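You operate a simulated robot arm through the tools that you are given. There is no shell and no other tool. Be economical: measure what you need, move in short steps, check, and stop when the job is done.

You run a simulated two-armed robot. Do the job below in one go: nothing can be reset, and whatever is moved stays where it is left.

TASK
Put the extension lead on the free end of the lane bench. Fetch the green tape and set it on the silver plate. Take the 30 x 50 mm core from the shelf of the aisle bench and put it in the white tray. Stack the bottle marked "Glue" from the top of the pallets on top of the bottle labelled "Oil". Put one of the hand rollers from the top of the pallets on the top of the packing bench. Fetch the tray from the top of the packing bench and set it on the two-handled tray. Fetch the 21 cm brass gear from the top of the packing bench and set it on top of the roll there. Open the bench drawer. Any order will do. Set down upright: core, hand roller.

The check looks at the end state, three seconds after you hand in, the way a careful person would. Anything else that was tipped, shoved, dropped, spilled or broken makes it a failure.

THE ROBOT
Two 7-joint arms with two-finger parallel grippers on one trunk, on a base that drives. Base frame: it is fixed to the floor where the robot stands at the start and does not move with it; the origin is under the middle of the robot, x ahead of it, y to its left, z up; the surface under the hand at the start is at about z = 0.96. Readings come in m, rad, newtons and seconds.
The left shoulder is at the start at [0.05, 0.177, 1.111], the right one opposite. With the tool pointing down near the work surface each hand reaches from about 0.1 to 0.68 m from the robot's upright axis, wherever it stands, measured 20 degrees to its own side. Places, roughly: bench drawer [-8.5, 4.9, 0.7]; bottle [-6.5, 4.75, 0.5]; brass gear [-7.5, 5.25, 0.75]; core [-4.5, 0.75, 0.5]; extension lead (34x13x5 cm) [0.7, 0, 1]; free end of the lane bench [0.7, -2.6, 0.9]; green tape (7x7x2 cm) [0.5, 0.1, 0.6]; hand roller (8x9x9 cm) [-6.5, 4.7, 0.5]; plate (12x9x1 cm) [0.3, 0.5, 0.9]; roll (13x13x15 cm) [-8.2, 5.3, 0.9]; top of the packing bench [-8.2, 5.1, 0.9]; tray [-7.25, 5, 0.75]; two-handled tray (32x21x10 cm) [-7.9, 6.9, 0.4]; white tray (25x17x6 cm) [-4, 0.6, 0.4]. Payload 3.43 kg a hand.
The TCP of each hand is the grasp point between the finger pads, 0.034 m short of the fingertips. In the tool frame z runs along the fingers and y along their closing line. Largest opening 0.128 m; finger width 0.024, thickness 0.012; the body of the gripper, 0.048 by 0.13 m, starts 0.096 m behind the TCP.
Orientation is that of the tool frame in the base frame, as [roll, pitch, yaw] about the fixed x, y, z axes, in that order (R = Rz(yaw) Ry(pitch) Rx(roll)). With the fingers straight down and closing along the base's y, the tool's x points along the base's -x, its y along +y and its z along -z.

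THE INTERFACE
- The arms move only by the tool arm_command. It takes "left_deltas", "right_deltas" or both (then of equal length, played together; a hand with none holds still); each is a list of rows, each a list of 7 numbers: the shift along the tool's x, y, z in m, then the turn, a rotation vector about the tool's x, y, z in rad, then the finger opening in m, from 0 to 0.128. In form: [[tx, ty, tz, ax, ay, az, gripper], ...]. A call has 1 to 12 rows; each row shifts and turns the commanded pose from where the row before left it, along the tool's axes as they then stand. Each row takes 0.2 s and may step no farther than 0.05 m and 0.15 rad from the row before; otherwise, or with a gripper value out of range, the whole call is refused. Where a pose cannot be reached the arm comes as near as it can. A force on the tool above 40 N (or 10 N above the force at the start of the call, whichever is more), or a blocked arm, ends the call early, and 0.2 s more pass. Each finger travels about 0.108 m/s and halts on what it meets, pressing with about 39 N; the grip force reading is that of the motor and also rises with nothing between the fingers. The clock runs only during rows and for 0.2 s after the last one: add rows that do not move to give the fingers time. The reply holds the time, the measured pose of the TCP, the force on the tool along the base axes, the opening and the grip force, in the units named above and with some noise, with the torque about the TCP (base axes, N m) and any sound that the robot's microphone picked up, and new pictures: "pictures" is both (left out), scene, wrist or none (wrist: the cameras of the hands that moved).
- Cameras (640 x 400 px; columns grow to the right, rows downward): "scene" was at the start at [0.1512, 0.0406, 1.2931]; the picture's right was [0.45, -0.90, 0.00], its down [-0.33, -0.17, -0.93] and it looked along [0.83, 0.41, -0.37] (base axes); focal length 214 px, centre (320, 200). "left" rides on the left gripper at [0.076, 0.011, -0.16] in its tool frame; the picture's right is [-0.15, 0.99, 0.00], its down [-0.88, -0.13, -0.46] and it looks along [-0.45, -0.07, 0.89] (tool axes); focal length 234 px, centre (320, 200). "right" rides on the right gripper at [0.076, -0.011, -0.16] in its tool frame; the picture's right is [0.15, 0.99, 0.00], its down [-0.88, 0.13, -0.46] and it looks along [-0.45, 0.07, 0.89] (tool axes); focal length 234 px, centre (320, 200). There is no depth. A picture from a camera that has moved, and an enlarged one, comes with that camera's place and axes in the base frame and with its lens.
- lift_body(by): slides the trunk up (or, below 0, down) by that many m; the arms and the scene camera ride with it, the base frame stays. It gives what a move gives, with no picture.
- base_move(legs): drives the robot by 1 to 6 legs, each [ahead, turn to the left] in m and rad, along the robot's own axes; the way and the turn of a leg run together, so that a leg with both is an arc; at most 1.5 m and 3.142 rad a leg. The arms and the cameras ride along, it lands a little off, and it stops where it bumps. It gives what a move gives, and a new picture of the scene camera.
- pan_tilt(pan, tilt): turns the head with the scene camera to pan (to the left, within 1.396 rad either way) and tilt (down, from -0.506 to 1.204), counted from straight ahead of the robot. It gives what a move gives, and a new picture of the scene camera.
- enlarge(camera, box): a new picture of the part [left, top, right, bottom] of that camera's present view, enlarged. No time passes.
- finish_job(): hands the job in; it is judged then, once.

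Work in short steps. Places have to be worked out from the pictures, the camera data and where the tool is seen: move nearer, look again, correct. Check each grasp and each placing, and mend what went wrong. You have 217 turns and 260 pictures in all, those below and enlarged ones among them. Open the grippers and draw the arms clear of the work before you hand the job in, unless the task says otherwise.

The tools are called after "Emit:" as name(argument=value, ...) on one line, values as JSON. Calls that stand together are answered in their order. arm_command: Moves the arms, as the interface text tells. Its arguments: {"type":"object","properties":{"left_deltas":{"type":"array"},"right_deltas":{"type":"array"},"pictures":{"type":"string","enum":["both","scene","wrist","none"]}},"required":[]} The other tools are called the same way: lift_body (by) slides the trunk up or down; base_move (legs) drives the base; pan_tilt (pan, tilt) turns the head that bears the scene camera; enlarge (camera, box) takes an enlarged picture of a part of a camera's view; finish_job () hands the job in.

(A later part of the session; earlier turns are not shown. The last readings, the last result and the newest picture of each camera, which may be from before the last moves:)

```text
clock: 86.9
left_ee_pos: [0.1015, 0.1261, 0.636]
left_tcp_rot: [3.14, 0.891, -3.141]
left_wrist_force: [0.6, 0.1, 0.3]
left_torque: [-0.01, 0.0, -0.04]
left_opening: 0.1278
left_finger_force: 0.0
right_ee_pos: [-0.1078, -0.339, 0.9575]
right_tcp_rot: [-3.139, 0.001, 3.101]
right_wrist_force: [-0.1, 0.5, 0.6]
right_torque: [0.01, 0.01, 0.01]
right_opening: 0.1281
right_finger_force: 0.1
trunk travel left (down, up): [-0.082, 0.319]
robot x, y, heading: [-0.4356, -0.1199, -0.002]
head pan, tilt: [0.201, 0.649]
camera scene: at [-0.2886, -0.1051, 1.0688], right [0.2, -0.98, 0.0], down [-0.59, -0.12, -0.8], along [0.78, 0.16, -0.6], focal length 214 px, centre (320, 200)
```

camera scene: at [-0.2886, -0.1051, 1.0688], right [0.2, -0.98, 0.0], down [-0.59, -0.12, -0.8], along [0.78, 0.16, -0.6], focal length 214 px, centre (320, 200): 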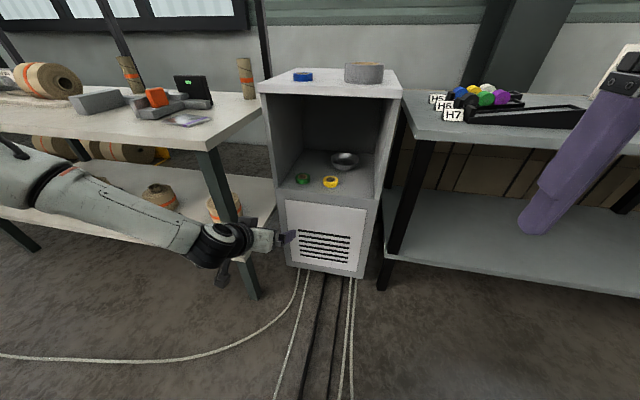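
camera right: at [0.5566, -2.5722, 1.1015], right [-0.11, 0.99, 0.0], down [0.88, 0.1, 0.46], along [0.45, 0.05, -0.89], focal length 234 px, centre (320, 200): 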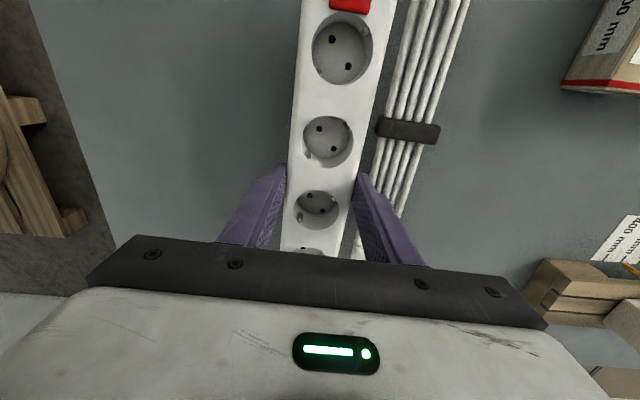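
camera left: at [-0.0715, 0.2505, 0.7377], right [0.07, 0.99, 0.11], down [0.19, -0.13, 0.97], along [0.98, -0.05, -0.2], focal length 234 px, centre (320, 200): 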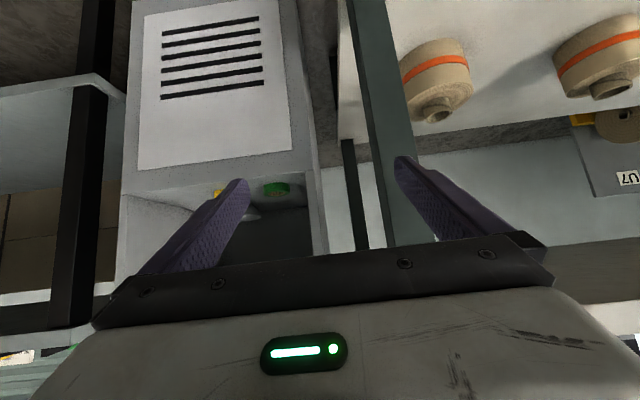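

The left forearm would hit the bench leg when I drive in, so I'll use the right arm instead (its elbow would be in free space). I raise the left hand and pitch/lower the right one in mirror image.

Emit:
arm_command(left_deltas=[[-0.039, 0, -0.031, 0, 0, 0, 0.128], [-0.039, 0, -0.031, 0, 0, 0, 0.128], [-0.039, 0, -0.031, 0, 0, 0, 0.128], [-0.039, 0, -0.031, 0, 0, 0, 0.128], [-0.039, 0, -0.031, 0, 0, 0, 0.128], [-0.039, 0, -0.031, 0, 0, 0, 0.128], [-0.039, 0, -0.031, 0, 0, 0, 0.128], [-0.039, 0, -0.031, 0, 0, 0, 0.128], [-0.039, 0, -0.031, 0, 0, 0, 0.128], [0, 0, 0, 0, 0.15, 0, 0.128], [0, 0, 0, 0, 0.15, 0, 0.128], [0, 0, 0, 0, 0.15, 0, 0.128]], right_deltas=[[0, 0, 0, 0, -0.15, 0, 0.128], [0, 0, 0, 0, -0.15, 0, 0.128], [0, 0, 0, 0, -0.15, 0, 0.128], [0, 0, 0, 0, -0.15, 0, 0.128], [0, 0, 0, 0, -0.15, 0, 0.128], [0, 0, 0, 0, -0.15, 0, 0.128], [0, -0.0025, 0.046, 0, 0, 0, 0.128], [0, -0.0025, 0.046, 0, 0, 0, 0.128], [0.0146, -0.0025, 0.046, 0, 0, 0, 0.128], [0.0146, -0.0025, 0.046, 0, 0, 0, 0.128], [0.0146, -0.0025, 0.046, 0, 0, 0, 0.128], [0.0146, -0.0025, 0.046, 0, 0, 0, 0.128]], pictures="none")

```text
clock: 89.5
left_ee_pos: [0.0911, 0.1375, 1.0742]
left_tcp_rot: [3.14, 0.443, -3.141]
left_wrist_force: [-1.0, 0.0, -0.8]
left_torque: [0.01, -0.01, -0.01]
left_opening: 0.1281
left_finger_force: 0.1
left hand out of reach, approached as far as the arm can: row 12
right_ee_pos: [0.0783, -0.3599, 0.752]
right_tcp_rot: [-3.135, 0.9, 3.107]
right_wrist_force: [0.5, 0.2, -0.5]
right_torque: [0.02, -0.02, 0.0]
right_opening: 0.1283
right_finger_force: 0.1
right hand out of reach, approached as far as the arm can: row 6, 7
trunk travel left (down, up): [-0.082, 0.319]
robot x, y, heading: [-0.4408, -0.1215, 0.001]
head pan, tilt: [0.201, 0.649]
```

Right hand nearly in position. I lower it the last bit and draw the left hand back and upright.

Emit:
arm_command(left_deltas=[[0.03, 0, -0.033, 0, 0, 0, 0.128], [0.03, 0, -0.033, 0, 0, 0, 0.128], [0.03, 0, -0.033, 0, 0, 0, 0.128], [0.03, 0, -0.033, 0, 0, 0, 0.128], [0.03, 0, -0.033, 0, 0, 0, 0.128], [0.03, 0, -0.033, 0, 0, 0, 0.128], [0, 0, 0, 0, 0.148, 0, 0.128], [0, 0, 0, 0, 0.148, 0, 0.128], [0, 0, 0, 0, 0.148, 0, 0.128]], right_deltas=[[0.026, 0, 0.029, 0, 0, 0, 0.128], [0.026, 0, 0.029, 0, 0, 0, 0.128], [0.026, 0, 0.029, 0, 0, 0, 0.128], [0, 0, 0, 0, 0, 0, 0.128], [0, 0, 0, 0, 0, 0, 0.128], [0, 0, 0, 0, 0, 0, 0.128], [0, 0, 0, 0, 0, 0, 0.128], [0, 0, 0, 0, 0, 0, 0.128], [0, 0, 0, 0, 0, 0, 0.128]], pictures="none")

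```text
clock: 91.5
left_ee_pos: [-0.1566, 0.1396, 1.0841]
left_tcp_rot: [3.141, -0.002, -3.141]
left_wrist_force: [0.1, -0.9, -0.4]
left_torque: [-0.01, 0.0, 0.01]
left_opening: 0.1281
left_finger_force: 0.1
left hand out of reach, approached as far as the arm can: row 7, 8, 9
right_ee_pos: [0.0988, -0.3602, 0.6358]
right_tcp_rot: [-3.135, 0.899, 3.107]
right_wrist_force: [-0.5, 0.9, 0.1]
right_torque: [-0.01, -0.04, -0.02]
right_opening: 0.128
right_finger_force: 0.0
trunk travel left (down, up): [-0.082, 0.319]
robot x, y, heading: [-0.4395, -0.1205, 0.002]
head pan, tilt: [0.201, 0.649]
```

Now shift the robot left to y≈0.36 (backing slightly first so the hand clears the bench).

Emit:
base_move(legs=[[-0.12, 0], [0, 1.571], [0.48, 0], [0, -1.571]])

Emit:
arm_command(right_deltas=[[0, 0, 0, 0, 0, 0, 0.128]], pictures="wrist")

```text
clock: 102.9
left_ee_pos: [-0.2811, 0.6169, 1.0849]
left_tcp_rot: [3.141, -0.002, -3.139]
left_wrist_force: [0.2, -0.7, -0.3]
left_torque: [0.01, -0.02, -0.04]
left_opening: 0.1279
left_finger_force: 0.0
right_ee_pos: [-0.0247, 0.1183, 0.6347]
right_tcp_rot: [-3.136, 0.9, 3.107]
right_wrist_force: [-1.1, -0.2, 0.2]
right_torque: [-0.02, 0.0, -0.01]
right_opening: 0.1279
right_finger_force: 0.1
trunk travel left (down, up): [-0.082, 0.319]
robot x, y, heading: [-0.5675, 0.3577, 0.007]
head pan, tilt: [0.201, 0.649]
camera scene: at [-0.4125, 0.3731, 1.0688], right [0.2, -0.98, 0.0], down [-0.59, -0.12, -0.8], along [0.78, 0.16, -0.6], focal length 214 px, centre (320, 200)
```

scene: 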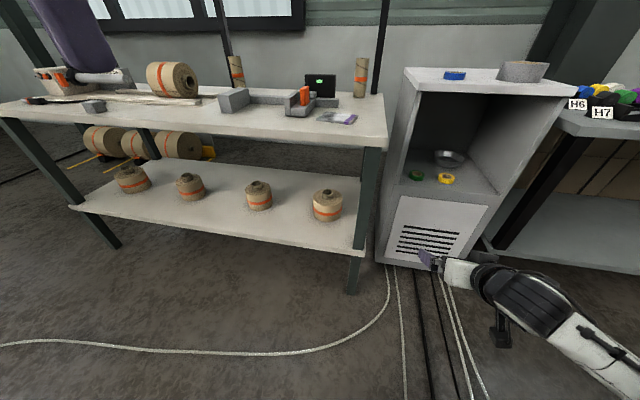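

```text
clock: 103.3
left_ee_pos: [-0.2808, 0.6188, 1.0852]
left_tcp_rot: [-3.142, -0.001, -3.139]
left_wrist_force: [0.2, 0.0, 0.9]
left_torque: [0.04, -0.02, 0.02]
left_opening: 0.1282
left_finger_force: 0.0
right_ee_pos: [-0.0249, 0.1166, 0.6347]
right_tcp_rot: [-3.135, 0.9, 3.107]
right_wrist_force: [0.3, -0.3, 0.3]
right_torque: [0.0, 0.03, 0.01]
right_opening: 0.128
right_finger_force: 0.0
trunk travel left (down, up): [-0.082, 0.319]
robot x, y, heading: [-0.563, 0.3527, 0.001]
head pan, tilt: [0.201, 0.649]
camera right: at [-0.198, 0.1137, 0.6753], right [-0.05, 0.99, -0.12], down [0.2, 0.13, 0.97], along [0.98, 0.03, -0.2], focal length 234 px, centre (320, 200)
```

right: 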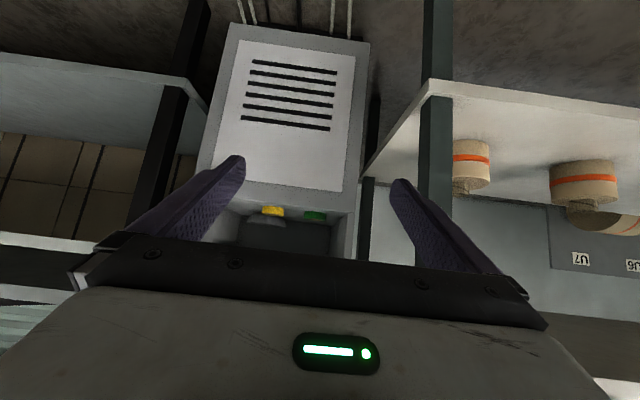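

Excellent alignment: green tape at y≈0.125, shelf z≈0.583. I drive in 0.26 m with the opening later narrowed, and look again.

Emit:
base_move(legs=[[0.27, 0]])

Emit:
arm_command(right_deltas=[[0, 0.002, 0, 0, 0, 0, 0.1], [0, 0, 0, 0, 0, 0, 0.1]], pictures="wrist")

```text
clock: 105.2
left_ee_pos: [-0.0165, 0.6179, 1.0837]
left_tcp_rot: [3.14, 0.001, -3.138]
left_wrist_force: [0.4, 0.2, -0.1]
left_torque: [-0.02, 0.01, -0.03]
left_opening: 0.1277
left_finger_force: 0.0
right_ee_pos: [0.2404, 0.1192, 0.6369]
right_tcp_rot: [-3.135, 0.902, 3.109]
right_wrist_force: [-0.3, -0.3, -0.7]
right_torque: [0.02, -0.01, 0.02]
right_opening: 0.1281
right_finger_force: 0.0
trunk travel left (down, up): [-0.082, 0.319]
robot x, y, heading: [-0.3042, 0.3564, 0.004]
head pan, tilt: [0.201, 0.649]
camera scene: at [-0.1483, 0.3736, 1.0688], right [0.2, -0.98, 0.0], down [-0.59, -0.12, -0.8], along [0.78, 0.16, -0.6], focal length 214 px, centre (320, 200)
```

scene: 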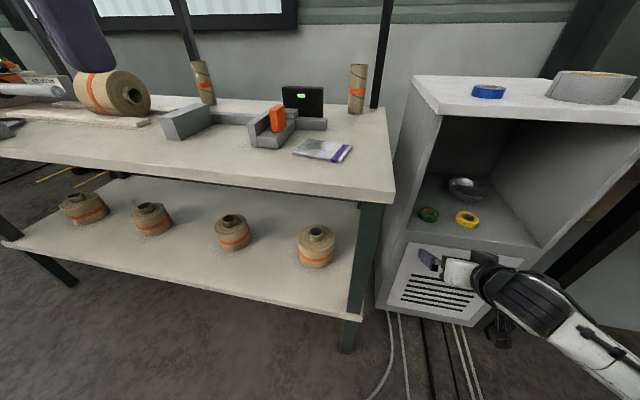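

```text
clock: 105.8
left_ee_pos: [-0.0179, 0.6189, 1.0852]
left_tcp_rot: [-3.141, 0.001, -3.138]
left_wrist_force: [0.2, -0.4, 0.0]
left_torque: [0.0, 0.01, -0.02]
left_opening: 0.1279
left_finger_force: 0.0
right_ee_pos: [0.2382, 0.1208, 0.6358]
right_tcp_rot: [-3.134, 0.901, 3.108]
right_wrist_force: [-0.9, 0.6, 0.4]
right_torque: [0.01, 0.01, 0.0]
right_opening: 0.0998
right_finger_force: 0.0
trunk travel left (down, up): [-0.082, 0.319]
robot x, y, heading: [-0.3021, 0.3552, 0.007]
head pan, tilt: [0.201, 0.649]
camera right: at [0.0658, 0.1162, 0.6749], right [-0.05, 0.99, -0.12], down [0.2, 0.13, 0.97], along [0.98, 0.03, -0.2], focal length 234 px, centre (320, 200)
```

right: 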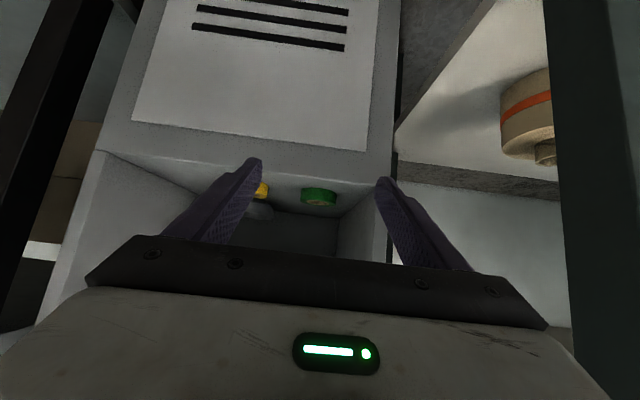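

Emit:
enlarge(camera="right", box=[200, 120, 440, 270])

```text
2.67 times, centred on (320, 195) of right
camera zoom: at [0.0658, 0.1162, 0.6749], right [-0.05, 0.99, -0.12], down [0.2, 0.13, 0.97], along [0.98, 0.03, -0.2], focal length 624 px, centre (320, 213)
```

zoom: 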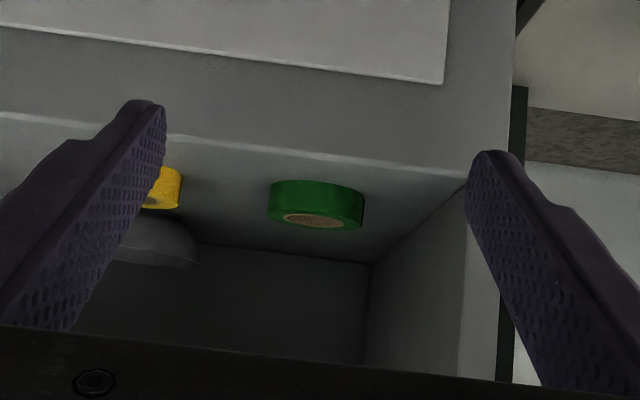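

Triangulating scene and wrist views: tape centre ≈(0.465, 0.124, 0.591), shelf ≈0.58, cabinet front x≈0.37, inner wall y≈0.198. I drive in 0.14 m with opening 0.09.

Emit:
arm_command(right_deltas=[[0, 0.002, 0, 0, 0, 0, 0.09]], pictures="none")

Emit:
base_move(legs=[[0.14, 0]])

Emit:
enlarge(camera="right", box=[200, 120, 440, 270])

```text
clock: 106.2
left_ee_pos: [-0.0166, 0.6188, 1.0848]
left_tcp_rot: [-3.142, 0.002, -3.137]
left_wrist_force: [0.9, 0.4, 0.3]
left_torque: [-0.02, -0.01, -0.02]
left_opening: 0.1281
left_finger_force: 0.1
right_ee_pos: [0.238, 0.1221, 0.6355]
right_tcp_rot: [-3.136, 0.901, 3.108]
right_wrist_force: [-0.1, 0.0, -0.4]
right_torque: [-0.01, -0.04, -0.01]
right_opening: 0.0901
right_finger_force: 0.1
trunk travel left (down, up): [-0.082, 0.319]
robot x, y, heading: [-0.3044, 0.3573, 0.001]
head pan, tilt: [0.201, 0.649]
```

```text
clock: 107.5
left_ee_pos: [0.123, 0.619, 1.0854]
left_tcp_rot: [-3.141, 0.001, -3.139]
left_wrist_force: [-0.4, 0.0, 0.7]
left_torque: [-0.01, 0.0, -0.03]
left_opening: 0.1284
left_finger_force: 0.0
right_ee_pos: [0.378, 0.1223, 0.6359]
right_tcp_rot: [-3.137, 0.9, 3.107]
right_wrist_force: [0.0, 0.0, -0.1]
right_torque: [0.03, 0.0, 0.0]
right_opening: 0.0901
right_finger_force: 0.1
trunk travel left (down, up): [-0.082, 0.319]
robot x, y, heading: [-0.1589, 0.3555, 0.002]
head pan, tilt: [0.201, 0.649]
camera scene: at [-0.0084, 0.3737, 1.0688], right [0.2, -0.98, 0.0], down [-0.59, -0.12, -0.8], along [0.78, 0.16, -0.6], focal length 214 px, centre (320, 200)
```

scene: 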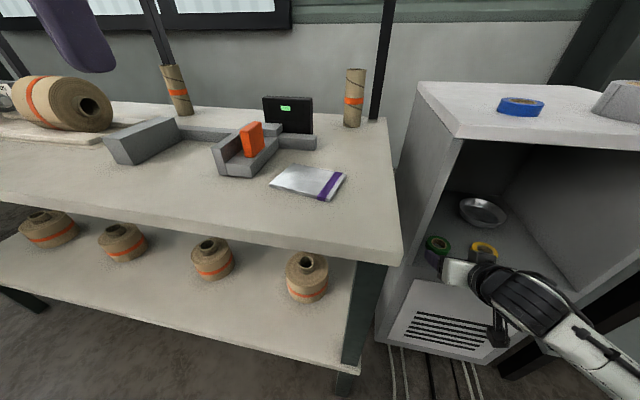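

```text
2.67 times, centred on (320, 195) of right
camera zoom: at [0.2057, 0.1185, 0.6754], right [-0.05, 0.99, -0.12], down [0.2, 0.13, 0.97], along [0.98, 0.03, -0.2], focal length 624 px, centre (320, 213)
```

zoom: 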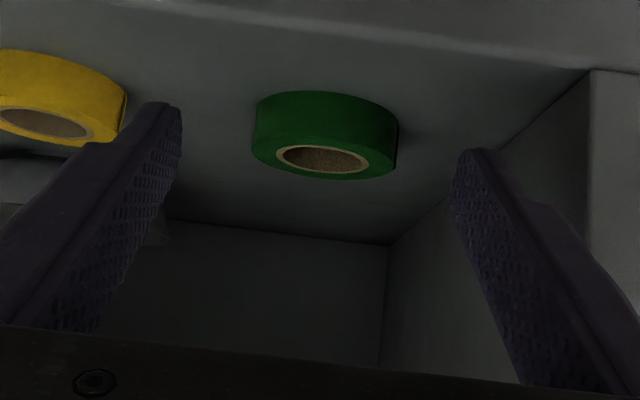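

Tape is centred between fingers, centre x≈0.465. I reach forward 7 cm level, then lower 2.1 cm.

Emit:
arm_command(right_deltas=[[-0.0218, 0.001, 0.0274, 0, 0, 0, 0.09], [-0.0218, 0.001, 0.0274, 0, 0, 0, 0.09], [0.008, 0, 0.007, 0, 0, 0, 0.09], [0.008, 0, 0.0065, 0, 0, 0, 0.09], [0, 0, 0, 0, 0, 0, 0.09]], pictures="wrist")

```text
clock: 108.7
left_ee_pos: [0.1218, 0.6186, 1.0849]
left_tcp_rot: [3.141, 0.001, -3.14]
left_wrist_force: [-0.2, 0.3, 0.9]
left_torque: [-0.02, -0.01, 0.01]
left_opening: 0.1281
left_finger_force: 0.2
right_ee_pos: [0.4491, 0.121, 0.6135]
right_tcp_rot: [-3.137, 0.899, 3.107]
right_wrist_force: [0.4, -0.2, -0.4]
right_torque: [-0.04, -0.02, 0.04]
right_opening: 0.0899
right_finger_force: 0.1
trunk travel left (down, up): [-0.082, 0.319]
robot x, y, heading: [-0.1611, 0.36, 0.006]
head pan, tilt: [0.201, 0.649]
camera right: at [0.2764, 0.1164, 0.6531], right [-0.05, 0.99, -0.12], down [0.19, 0.13, 0.97], along [0.98, 0.03, -0.2], focal length 234 px, centre (320, 200)
```

right: 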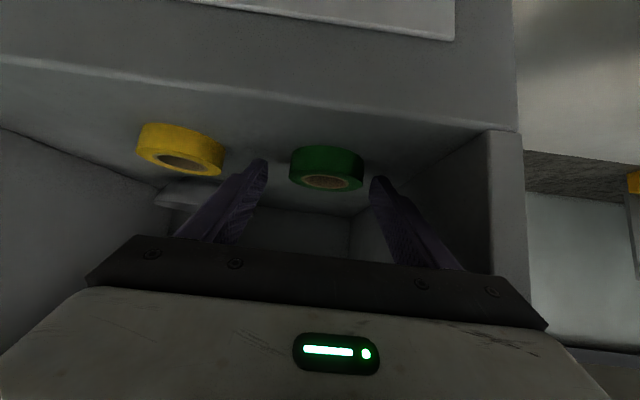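

The tape centre looks close to the fingertips (x≈0.475–0.48), so I advance another 2.7 cm level and check.

Emit:
arm_command(right_deltas=[[-0.0084, 0.001, 0.0106, 0, 0, 0, 0.09], [-0.0084, 0.002, 0.0106, 0, 0, 0, 0.09], [0, 0, 0, 0, 0, 0, 0.09]], pictures="none")

Emit:
enlarge(camera="right", box=[200, 120, 440, 270])

```text
clock: 109.5
left_ee_pos: [0.1237, 0.619, 1.0851]
left_tcp_rot: [3.141, 0.001, -3.14]
left_wrist_force: [0.8, 0.1, 0.4]
left_torque: [0.0, 0.0, 0.0]
left_opening: 0.128
left_finger_force: 0.1
right_ee_pos: [0.4764, 0.1214, 0.6149]
right_tcp_rot: [-3.135, 0.901, 3.108]
right_wrist_force: [-0.3, 0.0, -0.2]
right_torque: [-0.02, 0.0, -0.04]
right_opening: 0.09
right_finger_force: 0.1
trunk travel left (down, up): [-0.082, 0.319]
robot x, y, heading: [-0.1595, 0.3563, 0.002]
head pan, tilt: [0.201, 0.649]
```

```text
2.67 times, centred on (320, 195) of right
camera zoom: at [0.3038, 0.1184, 0.6539], right [-0.05, 0.99, -0.12], down [0.19, 0.13, 0.97], along [0.98, 0.03, -0.2], focal length 624 px, centre (320, 213)
```

zoom: 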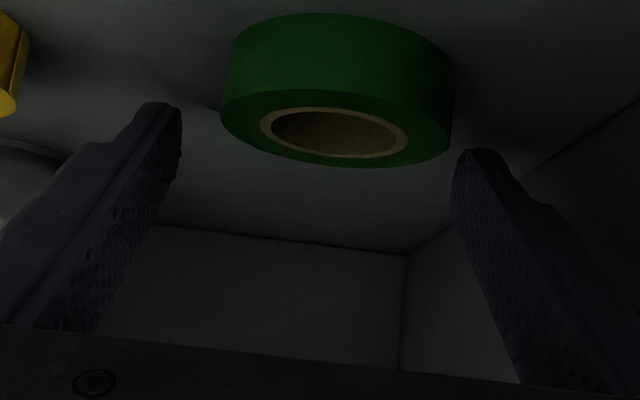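

Tape centre x≈0.474. I go back 1.6 cm, a little lower and left, so the finger ends flank it, then close.

Emit:
arm_command(right_deltas=[[0.0123, 0.004, -0.0107, 0, 0, 0, 0.09], [0, 0, 0, 0, 0, 0, 0.08], [0, 0, 0, 0, 0, 0, 0.06], [0, 0, 0, 0, 0, 0, 0.04], [0, 0, 0, 0, 0, 0, 0.04], [0, 0, 0, 0, 0, 0, 0.04]], pictures="none")

Emit:
enlarge(camera="right", box=[200, 120, 440, 270])

```text
clock: 110.9
left_ee_pos: [0.1221, 0.6182, 1.0852]
left_tcp_rot: [-3.141, 0.002, -3.139]
left_wrist_force: [-0.6, -0.2, 0.1]
left_torque: [0.0, 0.04, 0.0]
left_opening: 0.1279
left_finger_force: 0.1
right_ee_pos: [0.46, 0.1275, 0.6126]
right_tcp_rot: [-3.136, 0.9, 3.108]
right_wrist_force: [-0.5, 0.0, 0.7]
right_torque: [-0.02, 0.0, -0.04]
right_opening: 0.0604
right_finger_force: 39.4
trunk travel left (down, up): [-0.082, 0.319]
robot x, y, heading: [-0.1599, 0.3556, 0.003]
head pan, tilt: [0.201, 0.649]
```

```text
2.67 times, centred on (320, 195) of right
camera zoom: at [0.2872, 0.1233, 0.651], right [-0.05, 0.99, -0.12], down [0.19, 0.13, 0.97], along [0.98, 0.03, -0.2], focal length 624 px, centre (320, 213)
```

zoom: 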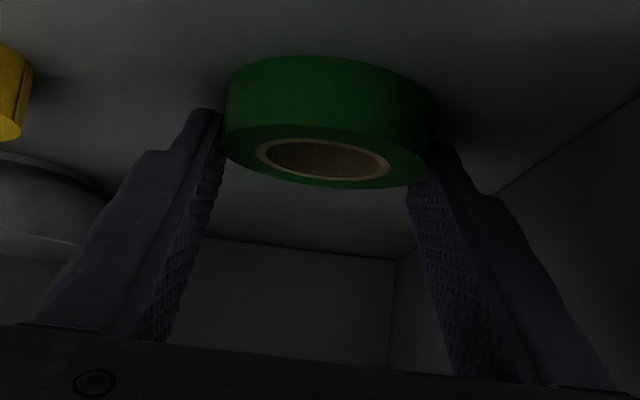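

Gripped at 6.0 cm. Lift 5 cm gently and check.

Emit:
arm_command(right_deltas=[[-0.0117, 0, -0.0093, 0, 0, 0, 0.04], [-0.0117, 0, -0.0093, 0, 0, 0, 0.04], [-0.0157, 0, -0.0124, 0, 0, 0, 0.04], [0, 0, 0, 0, 0, 0, 0.04]], pictures="wrist")

```text
clock: 111.9
left_ee_pos: [0.1224, 0.6183, 1.0846]
left_tcp_rot: [-3.141, 0.0, -3.14]
left_wrist_force: [-0.4, 0.2, -1.0]
left_torque: [0.01, 0.01, 0.0]
left_opening: 0.1283
left_finger_force: 0.1
right_ee_pos: [0.4607, 0.1285, 0.662]
right_tcp_rot: [-3.136, 0.9, 3.107]
right_wrist_force: [-0.3, 0.1, 0.4]
right_torque: [0.01, -0.03, -0.01]
right_opening: 0.0605
right_finger_force: 39.2
trunk travel left (down, up): [-0.082, 0.319]
robot x, y, heading: [-0.1635, 0.3563, 0.001]
head pan, tilt: [0.201, 0.649]
camera right: at [0.2884, 0.1243, 0.7015], right [-0.05, 0.99, -0.12], down [0.2, 0.13, 0.97], along [0.98, 0.03, -0.2], focal length 234 px, centre (320, 200)
```

right: 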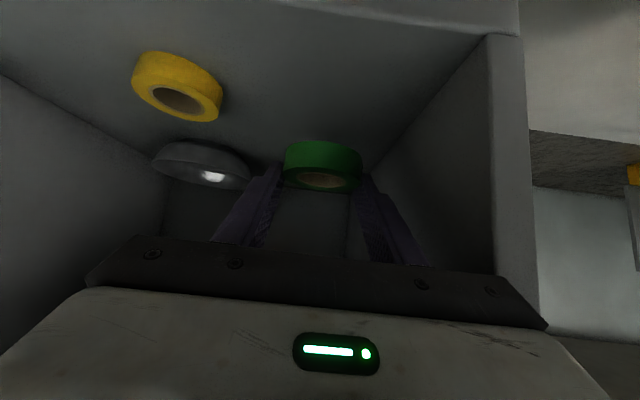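

Held. Back out, raise the trunk 0.30, and shift 0.34 m left so that the plate is in front of the right hand.

Emit:
base_move(legs=[[-0.36, 0]])

Emit:
lift_body(by=0.3)

Emit:
base_move(legs=[[0, 1.571], [0.34, 0], [0, -1.571]])

```text
clock: 114.2
left_ee_pos: [-0.2331, 0.6195, 1.0852]
left_tcp_rot: [3.14, 0.0, -3.132]
left_wrist_force: [-1.0, -0.7, 1.0]
left_torque: [0.03, -0.04, -0.01]
left_opening: 0.1281
left_finger_force: 0.0
right_ee_pos: [0.1102, 0.1312, 0.6625]
right_tcp_rot: [-3.137, 0.9, 3.112]
right_wrist_force: [0.0, 0.8, -1.0]
right_torque: [0.01, -0.03, 0.0]
right_opening: 0.0603
right_finger_force: 38.5
trunk travel left (down, up): [-0.082, 0.319]
robot x, y, heading: [-0.5163, 0.3547, 0.008]
head pan, tilt: [0.201, 0.649]
camera scene: at [-0.3625, 0.3732, 1.0688], right [0.21, -0.98, 0.0], down [-0.59, -0.12, -0.8], along [0.78, 0.16, -0.6], focal length 214 px, centre (320, 200)
```

scene: 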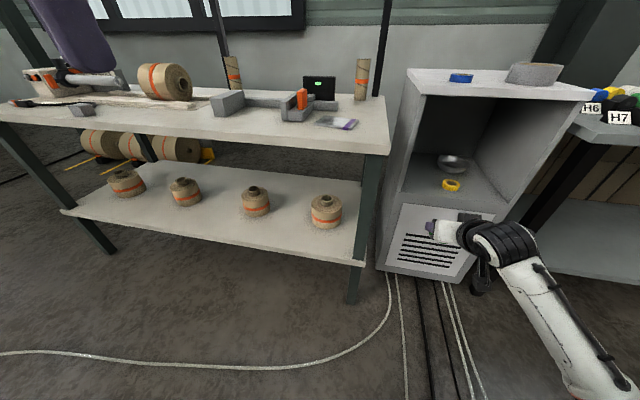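

```text
clock: 117.2
left_ee_pos: [-0.2327, 0.6172, 1.3851]
left_tcp_rot: [3.141, 0.001, -3.134]
left_wrist_force: [0.7, -0.1, -0.5]
left_torque: [0.01, 0.01, 0.02]
left_opening: 0.1279
left_finger_force: 0.0
right_ee_pos: [0.1082, 0.1306, 0.9617]
right_tcp_rot: [-3.137, 0.9, 3.113]
right_wrist_force: [-0.7, -0.2, -0.5]
right_torque: [0.01, -0.02, 0.0]
right_opening: 0.0604
right_finger_force: 38.8
trunk travel left (down, up): [-0.382, 0.019]
robot x, y, heading: [-0.5159, 0.3567, 0.009]
head pan, tilt: [0.201, 0.649]
```

```text
clock: 127.1
left_ee_pos: [-0.2418, 0.9567, 1.3851]
left_tcp_rot: [3.141, 0.0, -3.121]
left_wrist_force: [0.8, -0.3, 0.0]
left_torque: [0.01, -0.01, 0.0]
left_opening: 0.1279
left_finger_force: 0.0
right_ee_pos: [0.106, 0.474, 0.9621]
right_tcp_rot: [-3.136, 0.899, 3.127]
right_wrist_force: [1.0, 0.3, -1.2]
right_torque: [0.0, -0.02, 0.03]
right_opening: 0.0605
right_finger_force: 39.4
trunk travel left (down, up): [-0.382, 0.019]
robot x, y, heading: [-0.5213, 0.6923, 0.02]
head pan, tilt: [0.201, 0.649]
camera scene: at [-0.3679, 0.7106, 1.3688], right [0.22, -0.98, 0.0], down [-0.59, -0.13, -0.8], along [0.78, 0.17, -0.6], focal length 214 px, centre (320, 200)
```

scene: 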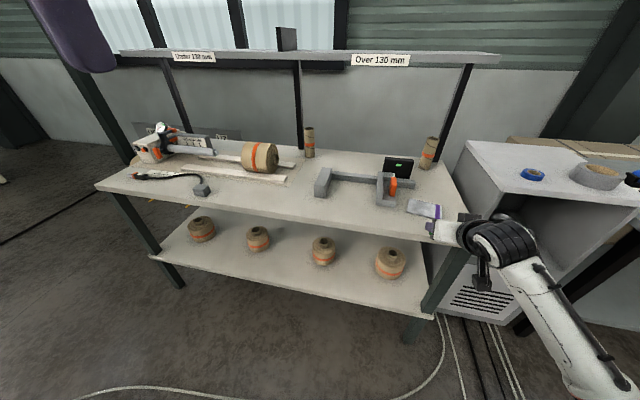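

Plate ≈(0.315, 0.459). I drive ahead 0.18 m and shift the hand 1.8 cm to the right, staying about 6 cm above the bench.

Emit:
base_move(legs=[[0.18, -0.02]])

Emit:
arm_command(right_deltas=[[0, -0.015, 0, 0, 0, 0, 0.04], [0, 0, 0, 0, 0, 0, 0.04]], pictures="wrist")

Emit:
enlarge(camera="scene", box=[280, 140, 520, 290])

```text
clock: 128.6
left_ee_pos: [-0.0569, 0.9538, 1.3863]
left_tcp_rot: [-3.141, 0.001, 3.14]
left_wrist_force: [0.6, 0.1, 0.7]
left_torque: [0.01, 0.07, 0.01]
left_opening: 0.1282
left_finger_force: 0.1
right_ee_pos: [0.2809, 0.4619, 0.9618]
right_tcp_rot: [-3.137, 0.9, 3.103]
right_wrist_force: [0.7, 0.2, -0.8]
right_torque: [0.03, 0.01, -0.01]
right_opening: 0.0604
right_finger_force: 38.9
trunk travel left (down, up): [-0.382, 0.019]
robot x, y, heading: [-0.3427, 0.6958, 0.001]
head pan, tilt: [0.201, 0.649]
camera scene: at [-0.1888, 0.7087, 1.3686], right [0.2, -0.98, 0.0], down [-0.59, -0.12, -0.8], along [0.78, 0.16, -0.61], focal length 214 px, centre (320, 200)
```

scene: 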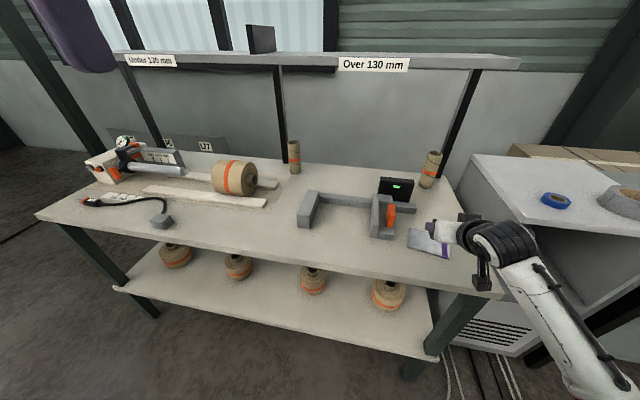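

```text
clock: 129.2
left_ee_pos: [-0.0575, 0.9535, 1.385]
left_tcp_rot: [3.141, 0.001, 3.139]
left_wrist_force: [-0.2, -0.5, 0.6]
left_torque: [0.02, 0.0, 0.01]
left_opening: 0.1275
left_finger_force: 0.1
right_ee_pos: [0.2789, 0.4466, 0.9624]
right_tcp_rot: [-3.136, 0.9, 3.104]
right_wrist_force: [0.2, -0.7, -0.1]
right_torque: [-0.04, 0.0, 0.01]
right_opening: 0.0605
right_finger_force: 39.6
trunk travel left (down, up): [-0.382, 0.019]
robot x, y, heading: [-0.3435, 0.6941, -0.007]
head pan, tilt: [0.201, 0.649]
camera right: at [0.1054, 0.4432, 1.0014], right [-0.05, 0.99, -0.12], down [0.2, 0.13, 0.97], along [0.98, 0.02, -0.2], focal length 234 px, centre (320, 200)
```

right: 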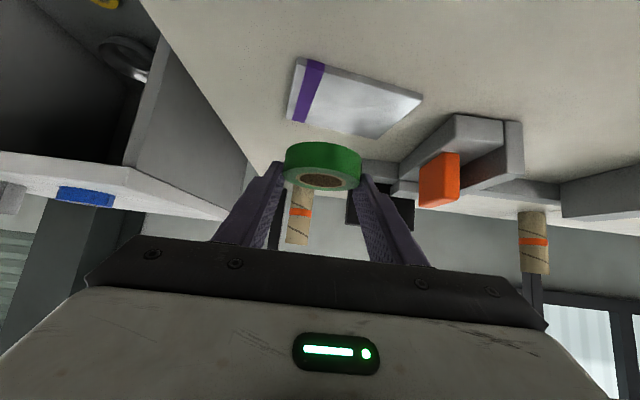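

```text
2.67 times, centred on (400, 215) of scene
camera zoom: at [-0.1896, 0.7089, 1.3688], right [0.2, -0.98, 0.0], down [-0.59, -0.12, -0.8], along [0.78, 0.16, -0.6], focal length 572 px, centre (107, 160)
```

zoom: 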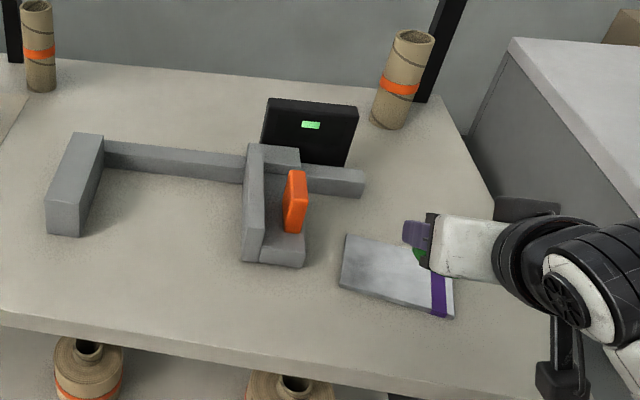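

Plate centre ≈(0.316, 0.466), top ≈0.86. Tape is at (0.293, 0.448): I shift and lower 4.5 cm, then look.

Emit:
arm_command(right_deltas=[[-0.0143, 0.018, 0.018, 0, 0, 0, 0.04], [0.0176, 0, 0.014, 0, 0, 0, 0.04], [0.0176, 0, 0.014, 0, 0, 0, 0.04], [0, 0, 0, 0, 0, 0, 0.04]], pictures="wrist")

Emit:
enlarge(camera="scene", box=[370, 180, 500, 261])

```text
clock: 130.2
left_ee_pos: [-0.0576, 0.9523, 1.3846]
left_tcp_rot: [3.141, 0.003, 3.14]
left_wrist_force: [0.1, -0.6, 0.2]
left_torque: [0.02, 0.03, 0.0]
left_opening: 0.1278
left_finger_force: 0.0
right_ee_pos: [0.3021, 0.4633, 0.9154]
right_tcp_rot: [-3.137, 0.9, 3.104]
right_wrist_force: [-0.6, 0.2, -0.7]
right_torque: [-0.02, 0.02, -0.05]
right_opening: 0.0603
right_finger_force: 38.9
trunk travel left (down, up): [-0.382, 0.019]
robot x, y, heading: [-0.3462, 0.6929, -0.003]
head pan, tilt: [0.201, 0.649]
camera right: at [0.1291, 0.4594, 0.9554], right [-0.05, 0.99, -0.12], down [0.2, 0.13, 0.97], along [0.98, 0.02, -0.2], focal length 234 px, centre (320, 200)
```

right: 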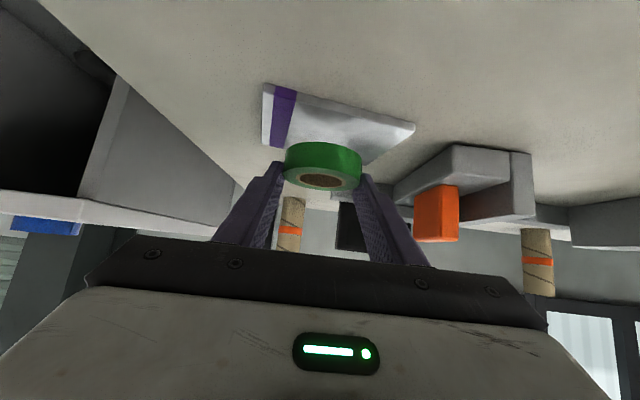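

```text
4.92 times, centred on (435, 220) of scene
camera zoom: at [-0.1897, 0.7086, 1.3688], right [0.2, -0.98, 0.0], down [-0.59, -0.12, -0.8], along [0.78, 0.16, -0.6], focal length 1056 px, centre (-246, 99)
```

zoom: 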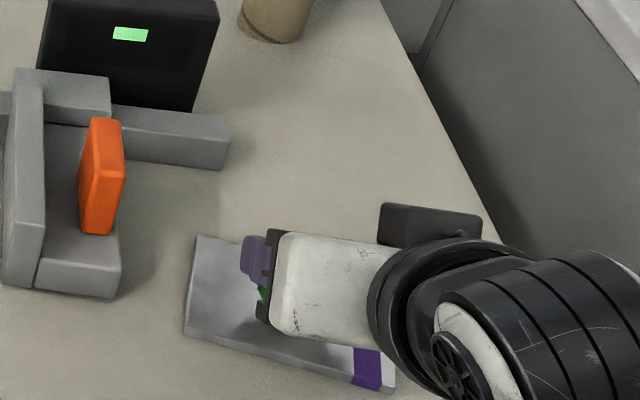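

Tape is over the plate. Lower in small steps to contact.

Emit:
arm_command(right_deltas=[[0.0055, 0, 0.0044, 0, 0, 0, 0.04], [0.0039, 0, 0.0031, 0, 0, 0, 0.04], [0.0023, 0, 0.0019, 0, 0, 0, 0.04], [0, 0, 0, 0, 0, 0, 0.04]], pictures="none")

```text
clock: 131.2
left_ee_pos: [-0.0574, 0.9527, 1.3853]
left_tcp_rot: [3.141, 0.001, 3.14]
left_wrist_force: [-0.3, -0.3, 0.4]
left_torque: [-0.01, -0.03, 0.03]
left_opening: 0.128
left_finger_force: 0.1
right_ee_pos: [0.3021, 0.4634, 0.9023]
right_tcp_rot: [-3.137, 0.9, 3.102]
right_wrist_force: [0.4, 0.2, -0.1]
right_torque: [-0.02, 0.01, 0.03]
right_opening: 0.0606
right_finger_force: 39.3
trunk travel left (down, up): [-0.382, 0.019]
robot x, y, heading: [-0.341, 0.6939, -0.006]
head pan, tilt: [0.201, 0.649]
```

Emit:
arm_command(right_deltas=[[0.0023, 0, 0.0019, 0, 0, 0, 0.04], [0.0023, 0, 0.0019, 0, 0, 0, 0.04], [0.0016, 0, 0.0012, 0, 0, 0, 0.04], [0, 0, 0, 0, 0, 0, 0.04]], pictures="wrist")

```text
clock: 132.2
left_ee_pos: [-0.0584, 0.9519, 1.3851]
left_tcp_rot: [-3.141, 0.002, 3.139]
left_wrist_force: [0.6, 0.0, 0.4]
left_torque: [-0.01, 0.01, 0.01]
left_opening: 0.1278
left_finger_force: 0.0
right_ee_pos: [0.302, 0.4623, 0.8944]
right_tcp_rot: [-3.137, 0.901, 3.102]
right_wrist_force: [0.8, -0.6, 0.1]
right_torque: [0.01, -0.03, 0.0]
right_opening: 0.0603
right_finger_force: 38.8
trunk travel left (down, up): [-0.382, 0.019]
robot x, y, heading: [-0.3451, 0.6915, -0.005]
head pan, tilt: [0.201, 0.649]
camera right: at [0.1293, 0.4597, 0.9335], right [-0.05, 0.99, -0.12], down [0.2, 0.13, 0.97], along [0.98, 0.02, -0.2], focal length 234 px, centre (320, 200)
```

right: 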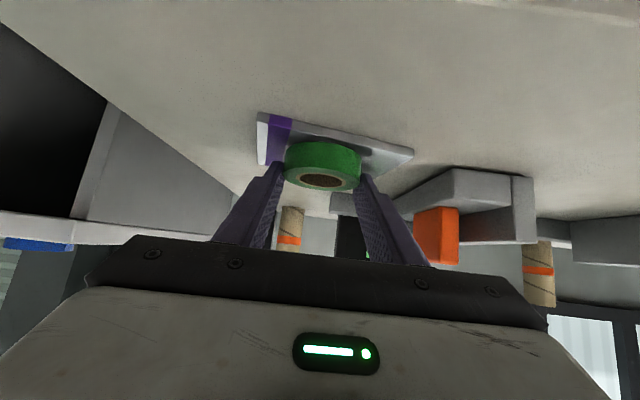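

No contact yet. Continue down in 3 mm steps.

Emit:
arm_command(right_deltas=[[0.0023, 0, 0.0019, 0, 0, 0, 0.04], [0.0023, 0, 0.0019, 0, 0, 0, 0.04], [0.0016, 0, 0.0012, 0, 0, 0, 0.04], [0, 0, 0, 0, 0, 0, 0.04]], pictures="none")

Emit:
enlarge(camera="right", box=[240, 90, 440, 215])

```text
clock: 133.2
left_ee_pos: [-0.0589, 0.9531, 1.3847]
left_tcp_rot: [-3.141, 0.001, 3.139]
left_wrist_force: [0.0, -0.4, 0.0]
left_torque: [0.03, -0.01, 0.0]
left_opening: 0.1282
left_finger_force: 0.0
right_ee_pos: [0.3019, 0.4637, 0.8901]
right_tcp_rot: [-3.136, 0.909, 3.102]
right_wrist_force: [1.2, -1.2, 13.9]
right_torque: [0.14, 0.2, 0.0]
right_opening: 0.0604
right_finger_force: 39.2
trunk travel left (down, up): [-0.382, 0.019]
robot x, y, heading: [-0.3432, 0.6886, -0.005]
head pan, tilt: [0.201, 0.649]
```

```text
3.20 times, centred on (340, 152) of right
camera zoom: at [0.1294, 0.4599, 0.9279], right [-0.05, 0.99, -0.12], down [0.19, 0.13, 0.97], along [0.98, 0.02, -0.19], focal length 749 px, centre (256, 352)
```

zoom: 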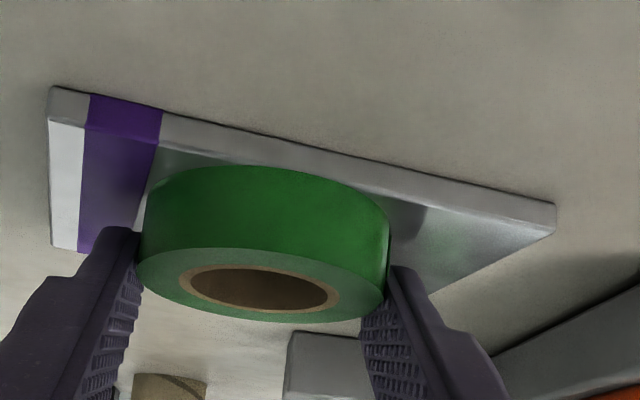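

Contact with the plate (14 N), tape well on it. Release and retreat back and up.

Emit:
arm_command(right_deltas=[[-0.0012, 0, -0.001, 0, 0, 0, 0.04], [0, 0, 0, 0, 0, 0, 0.06], [0, 0, 0, 0, 0, 0, 0.08], [0, 0, 0, 0, 0, 0, 0.09], [0, 0, 0, 0, 0, 0, 0.09], [0, 0, -0.03, 0, 0, 0, 0.09], [0, 0, -0.04, 0, 0, 0, 0.09], [-0.01, 0, -0.045, 0, 0, 0, 0.09], [-0.01, 0, -0.045, 0, 0, 0, 0.09]], pictures="wrist")

```text
clock: 135.2
left_ee_pos: [-0.057, 0.9533, 1.3853]
left_tcp_rot: [-3.139, 0.001, 3.14]
left_wrist_force: [0.3, 0.0, 0.3]
left_torque: [0.02, 0.01, 0.0]
left_opening: 0.1279
left_finger_force: 0.1
right_ee_pos: [0.1875, 0.4701, 1.0017]
right_tcp_rot: [-3.136, 0.899, 3.103]
right_wrist_force: [-0.1, 0.2, -0.6]
right_torque: [-0.02, -0.04, 0.01]
right_opening: 0.0901
right_finger_force: 0.1
trunk travel left (down, up): [-0.382, 0.019]
robot x, y, heading: [-0.3435, 0.6949, 0.001]
head pan, tilt: [0.201, 0.649]
camera right: at [0.0151, 0.4666, 1.0424], right [-0.05, 0.99, -0.12], down [0.2, 0.13, 0.97], along [0.98, 0.02, -0.2], focal length 234 px, centre (320, 200)
```

right: 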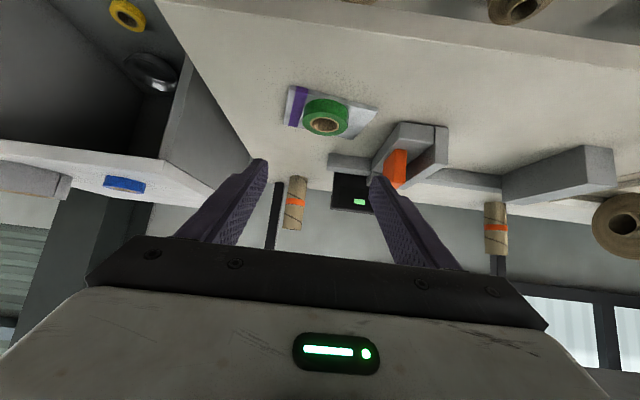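

Tape is on the plate. Now straighten the right hand, back away and turn round toward the aisle bench.

Emit:
arm_command(right_deltas=[[0, 0, -0.03, 0, 0.15, 0, 0.128], [0, 0, -0.03, 0, 0.15, 0, 0.128], [0, 0, 0, 0, 0.15, 0, 0.128], [0, 0, 0, 0, 0.15, 0, 0.128], [0, 0, 0, 0, 0.15, 0, 0.128], [0, 0, 0, 0, 0.15, 0, 0.128], [0.045, 0, -0.02, 0, 0, 0, 0.128], [0.045, 0, -0.02, 0, 0, 0, 0.128], [0.045, 0, -0.02, 0, 0, 0, 0.128], [0.045, 0, -0.02, 0, 0, 0, 0.128]], pictures="none")

Emit:
base_move(legs=[[-0.5, 0], [0, 3.14]])

Emit:
pan_tilt(pan=0.0, tilt=0.3)

```text
clock: 137.4
left_ee_pos: [-0.0582, 0.9537, 1.3853]
left_tcp_rot: [-3.14, 0.002, 3.14]
left_wrist_force: [0.5, 0.8, 0.6]
left_torque: [-0.01, -0.01, 0.01]
left_opening: 0.1279
left_finger_force: 0.1
right_ee_pos: [-0.0371, 0.4774, 1.1211]
right_tcp_rot: [-3.136, 0.0, 3.098]
right_wrist_force: [0.6, 0.1, 0.3]
right_torque: [0.02, -0.05, 0.04]
right_opening: 0.1281
right_finger_force: 0.1
trunk travel left (down, up): [-0.382, 0.019]
robot x, y, heading: [-0.3408, 0.6911, -0.002]
head pan, tilt: [0.201, 0.649]
```

```text
clock: 147.7
left_ee_pos: [-1.1312, 0.428, 1.3856]
left_tcp_rot: [3.141, 0.003, 0.013]
left_wrist_force: [0.3, -0.4, 0.5]
left_torque: [0.02, -0.01, -0.01]
left_opening: 0.1281
left_finger_force: 0.1
right_ee_pos: [-1.1602, 0.9013, 1.1229]
right_tcp_rot: [-3.136, 0.0, -0.024]
right_wrist_force: [-0.6, 1.2, 0.0]
right_torque: [0.0, 0.0, -0.03]
right_opening: 0.128
right_finger_force: 0.0
trunk travel left (down, up): [-0.382, 0.019]
robot x, y, heading: [-0.8515, 0.6911, -3.131]
head pan, tilt: [0.201, 0.649]
camera scene: at [-1.0068, 0.6718, 1.3688], right [-0.21, 0.98, 0.0], down [0.59, 0.13, -0.8], along [-0.78, -0.17, -0.6], focal length 214 px, centre (320, 200)
```

scene: 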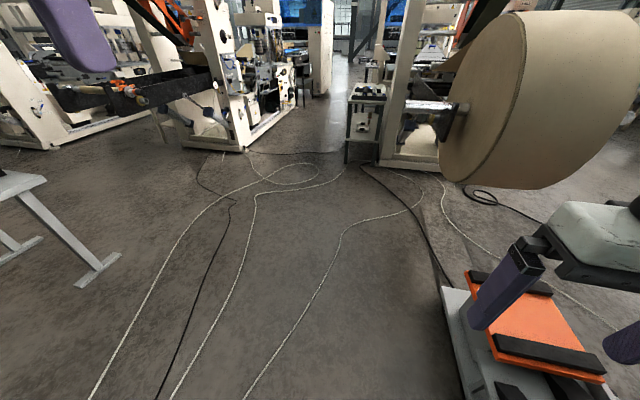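

```text
clock: 148.6
left_ee_pos: [-1.1305, 0.4274, 1.3854]
left_tcp_rot: [-3.141, 0.002, 0.014]
left_wrist_force: [0.3, -0.1, -0.2]
left_torque: [0.02, -0.01, 0.01]
left_opening: 0.1281
left_finger_force: 0.1
right_ee_pos: [-1.1605, 0.9031, 1.1223]
right_tcp_rot: [-3.137, 0.0, -0.027]
right_wrist_force: [-0.1, -0.1, 0.3]
right_torque: [0.0, -0.02, 0.03]
right_opening: 0.128
right_finger_force: 0.1
trunk travel left (down, up): [-0.382, 0.019]
robot x, y, heading: [-0.8509, 0.6909, -3.13]
head pan, tilt: [0.0, 0.3]
camera scene: at [-1.0154, 0.689, 1.4005], right [-0.01, 1.0, 0.0], down [0.3, 0.0, -0.96], along [-0.95, -0.01, -0.3], focal length 214 px, centre (320, 200)
```

scene: 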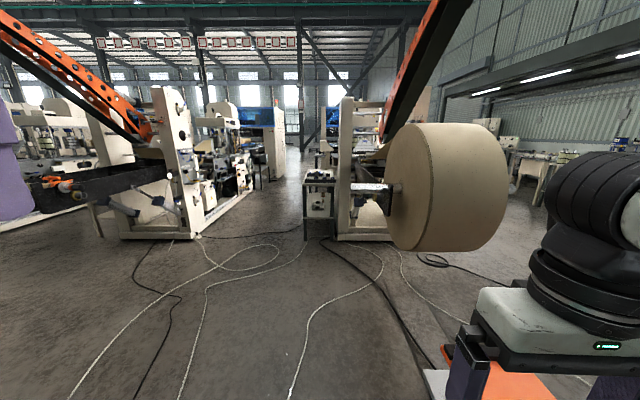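

The aisle bench stands straight ahead near x≈−3.7. I drive closer, keeping left of it, and look again.

Emit:
base_move(legs=[[0, 0.2], [1.4, 0], [0.4, -0.2]])

```text
clock: 158.3
left_ee_pos: [-2.8707, 0.0837, 1.3854]
left_tcp_rot: [3.141, -0.001, 0.015]
left_wrist_force: [0.2, -0.4, 0.1]
left_torque: [0.01, -0.01, 0.0]
left_opening: 0.1281
left_finger_force: 0.1
right_ee_pos: [-2.9005, 0.5578, 1.1212]
right_tcp_rot: [-3.139, 0.0, -0.025]
right_wrist_force: [0.0, 0.0, -0.2]
right_torque: [0.02, -0.02, 0.02]
right_opening: 0.1278
right_finger_force: 0.0
trunk travel left (down, up): [-0.382, 0.019]
robot x, y, heading: [-2.5897, 0.3459, -3.124]
head pan, tilt: [0.0, 0.3]
camera scene: at [-2.7549, 0.3453, 1.4005], right [-0.01, 1.0, 0.0], down [0.3, 0.0, -0.96], along [-0.95, -0.01, -0.3], focal length 214 px, centre (320, 200)
```

scene: 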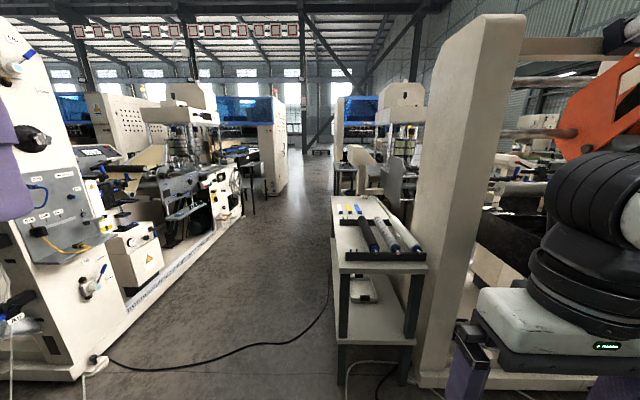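

Bench spans x −3.62…−4.83, y 0.42…0.88; top ≈0.78, lower shelf ≈0.34. The aisle is wide, so I drive round to its left side and face it, and lower the trunk.

Emit:
base_move(legs=[[0, 0.45], [1.45, 0], [0, -0.45], [0.35, 0], [0, -1.571]])

Emit:
lift_body(by=-0.38)

Emit:
pan_tilt(pan=0.0, tilt=0.45)

```text
clock: 173.6
left_ee_pos: [-4.508, -0.0208, 1.3854]
left_tcp_rot: [-3.139, 0.002, -1.523]
left_wrist_force: [0.5, 0.2, 0.6]
left_torque: [-0.05, 0.04, -0.01]
left_opening: 0.128
left_finger_force: 0.1
right_ee_pos: [-4.0346, 0.023, 1.1228]
right_tcp_rot: [-3.139, 0.003, -1.56]
right_wrist_force: [0.1, -0.7, -0.5]
right_torque: [0.0, 0.0, 0.0]
right_opening: 0.1278
right_finger_force: 0.0
trunk travel left (down, up): [-0.382, 0.019]
robot x, y, heading: [-4.2328, -0.2923, 1.621]
head pan, tilt: [0.0, 0.3]
camera scene: at [-4.2426, -0.1307, 1.4005], right [1.0, 0.05, 0.0], down [0.01, -0.3, -0.96], along [-0.05, 0.95, -0.3], focal length 214 px, centre (320, 200)
```

scene: 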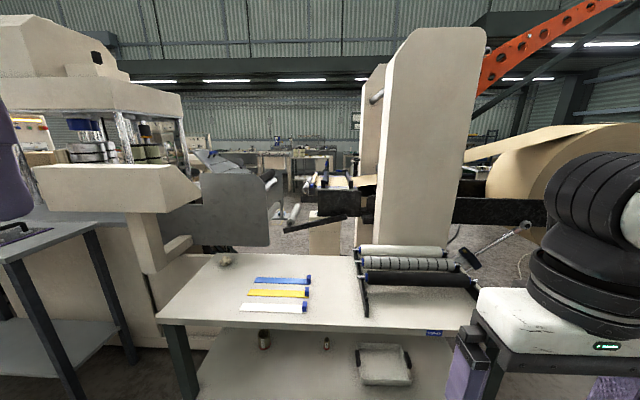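

```text
clock: 177.3
left_ee_pos: [-4.507, -0.0211, 1.0056]
left_tcp_rot: [-3.139, 0.001, -1.522]
left_wrist_force: [0.5, 0.3, -0.2]
left_torque: [0.0, -0.02, 0.02]
left_opening: 0.1277
left_finger_force: 0.0
right_ee_pos: [-4.0349, 0.0253, 0.7415]
right_tcp_rot: [-3.137, 0.001, -1.562]
right_wrist_force: [0.4, 0.1, 0.0]
right_torque: [0.02, 0.03, 0.0]
right_opening: 0.1278
right_finger_force: 0.1
trunk travel left (down, up): [-0.002, 0.399]
robot x, y, heading: [-4.2349, -0.2926, 1.618]
head pan, tilt: [0.0, 0.3]
```

```text
clock: 178.0
left_ee_pos: [-4.5083, -0.0218, 1.0053]
left_tcp_rot: [-3.139, 0.001, -1.521]
left_wrist_force: [0.1, -0.2, -0.6]
left_torque: [-0.04, -0.03, -0.01]
left_opening: 0.128
left_finger_force: 0.0
right_ee_pos: [-4.0336, 0.0237, 0.7428]
right_tcp_rot: [-3.138, 0.0, -1.563]
right_wrist_force: [0.6, 0.0, 0.3]
right_torque: [0.03, -0.01, 0.0]
right_opening: 0.1281
right_finger_force: 0.0
trunk travel left (down, up): [-0.002, 0.399]
robot x, y, heading: [-4.23, -0.2945, 1.62]
head pan, tilt: [0.0, 0.45]
camera scene: at [-4.2427, -0.1322, 1.0067], right [1.0, 0.05, 0.0], down [0.02, -0.43, -0.9], along [-0.04, 0.9, -0.43], focal length 214 px, centre (320, 200)
```

scene: 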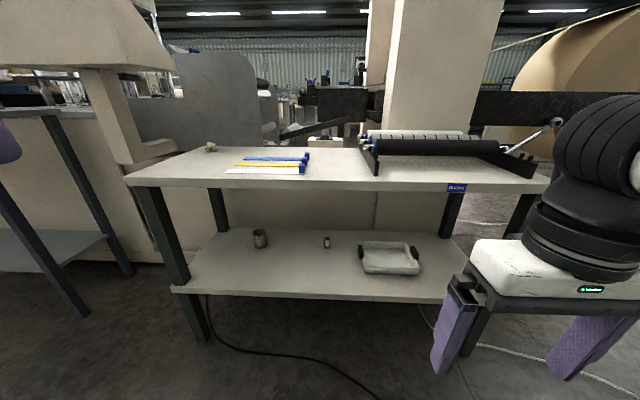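

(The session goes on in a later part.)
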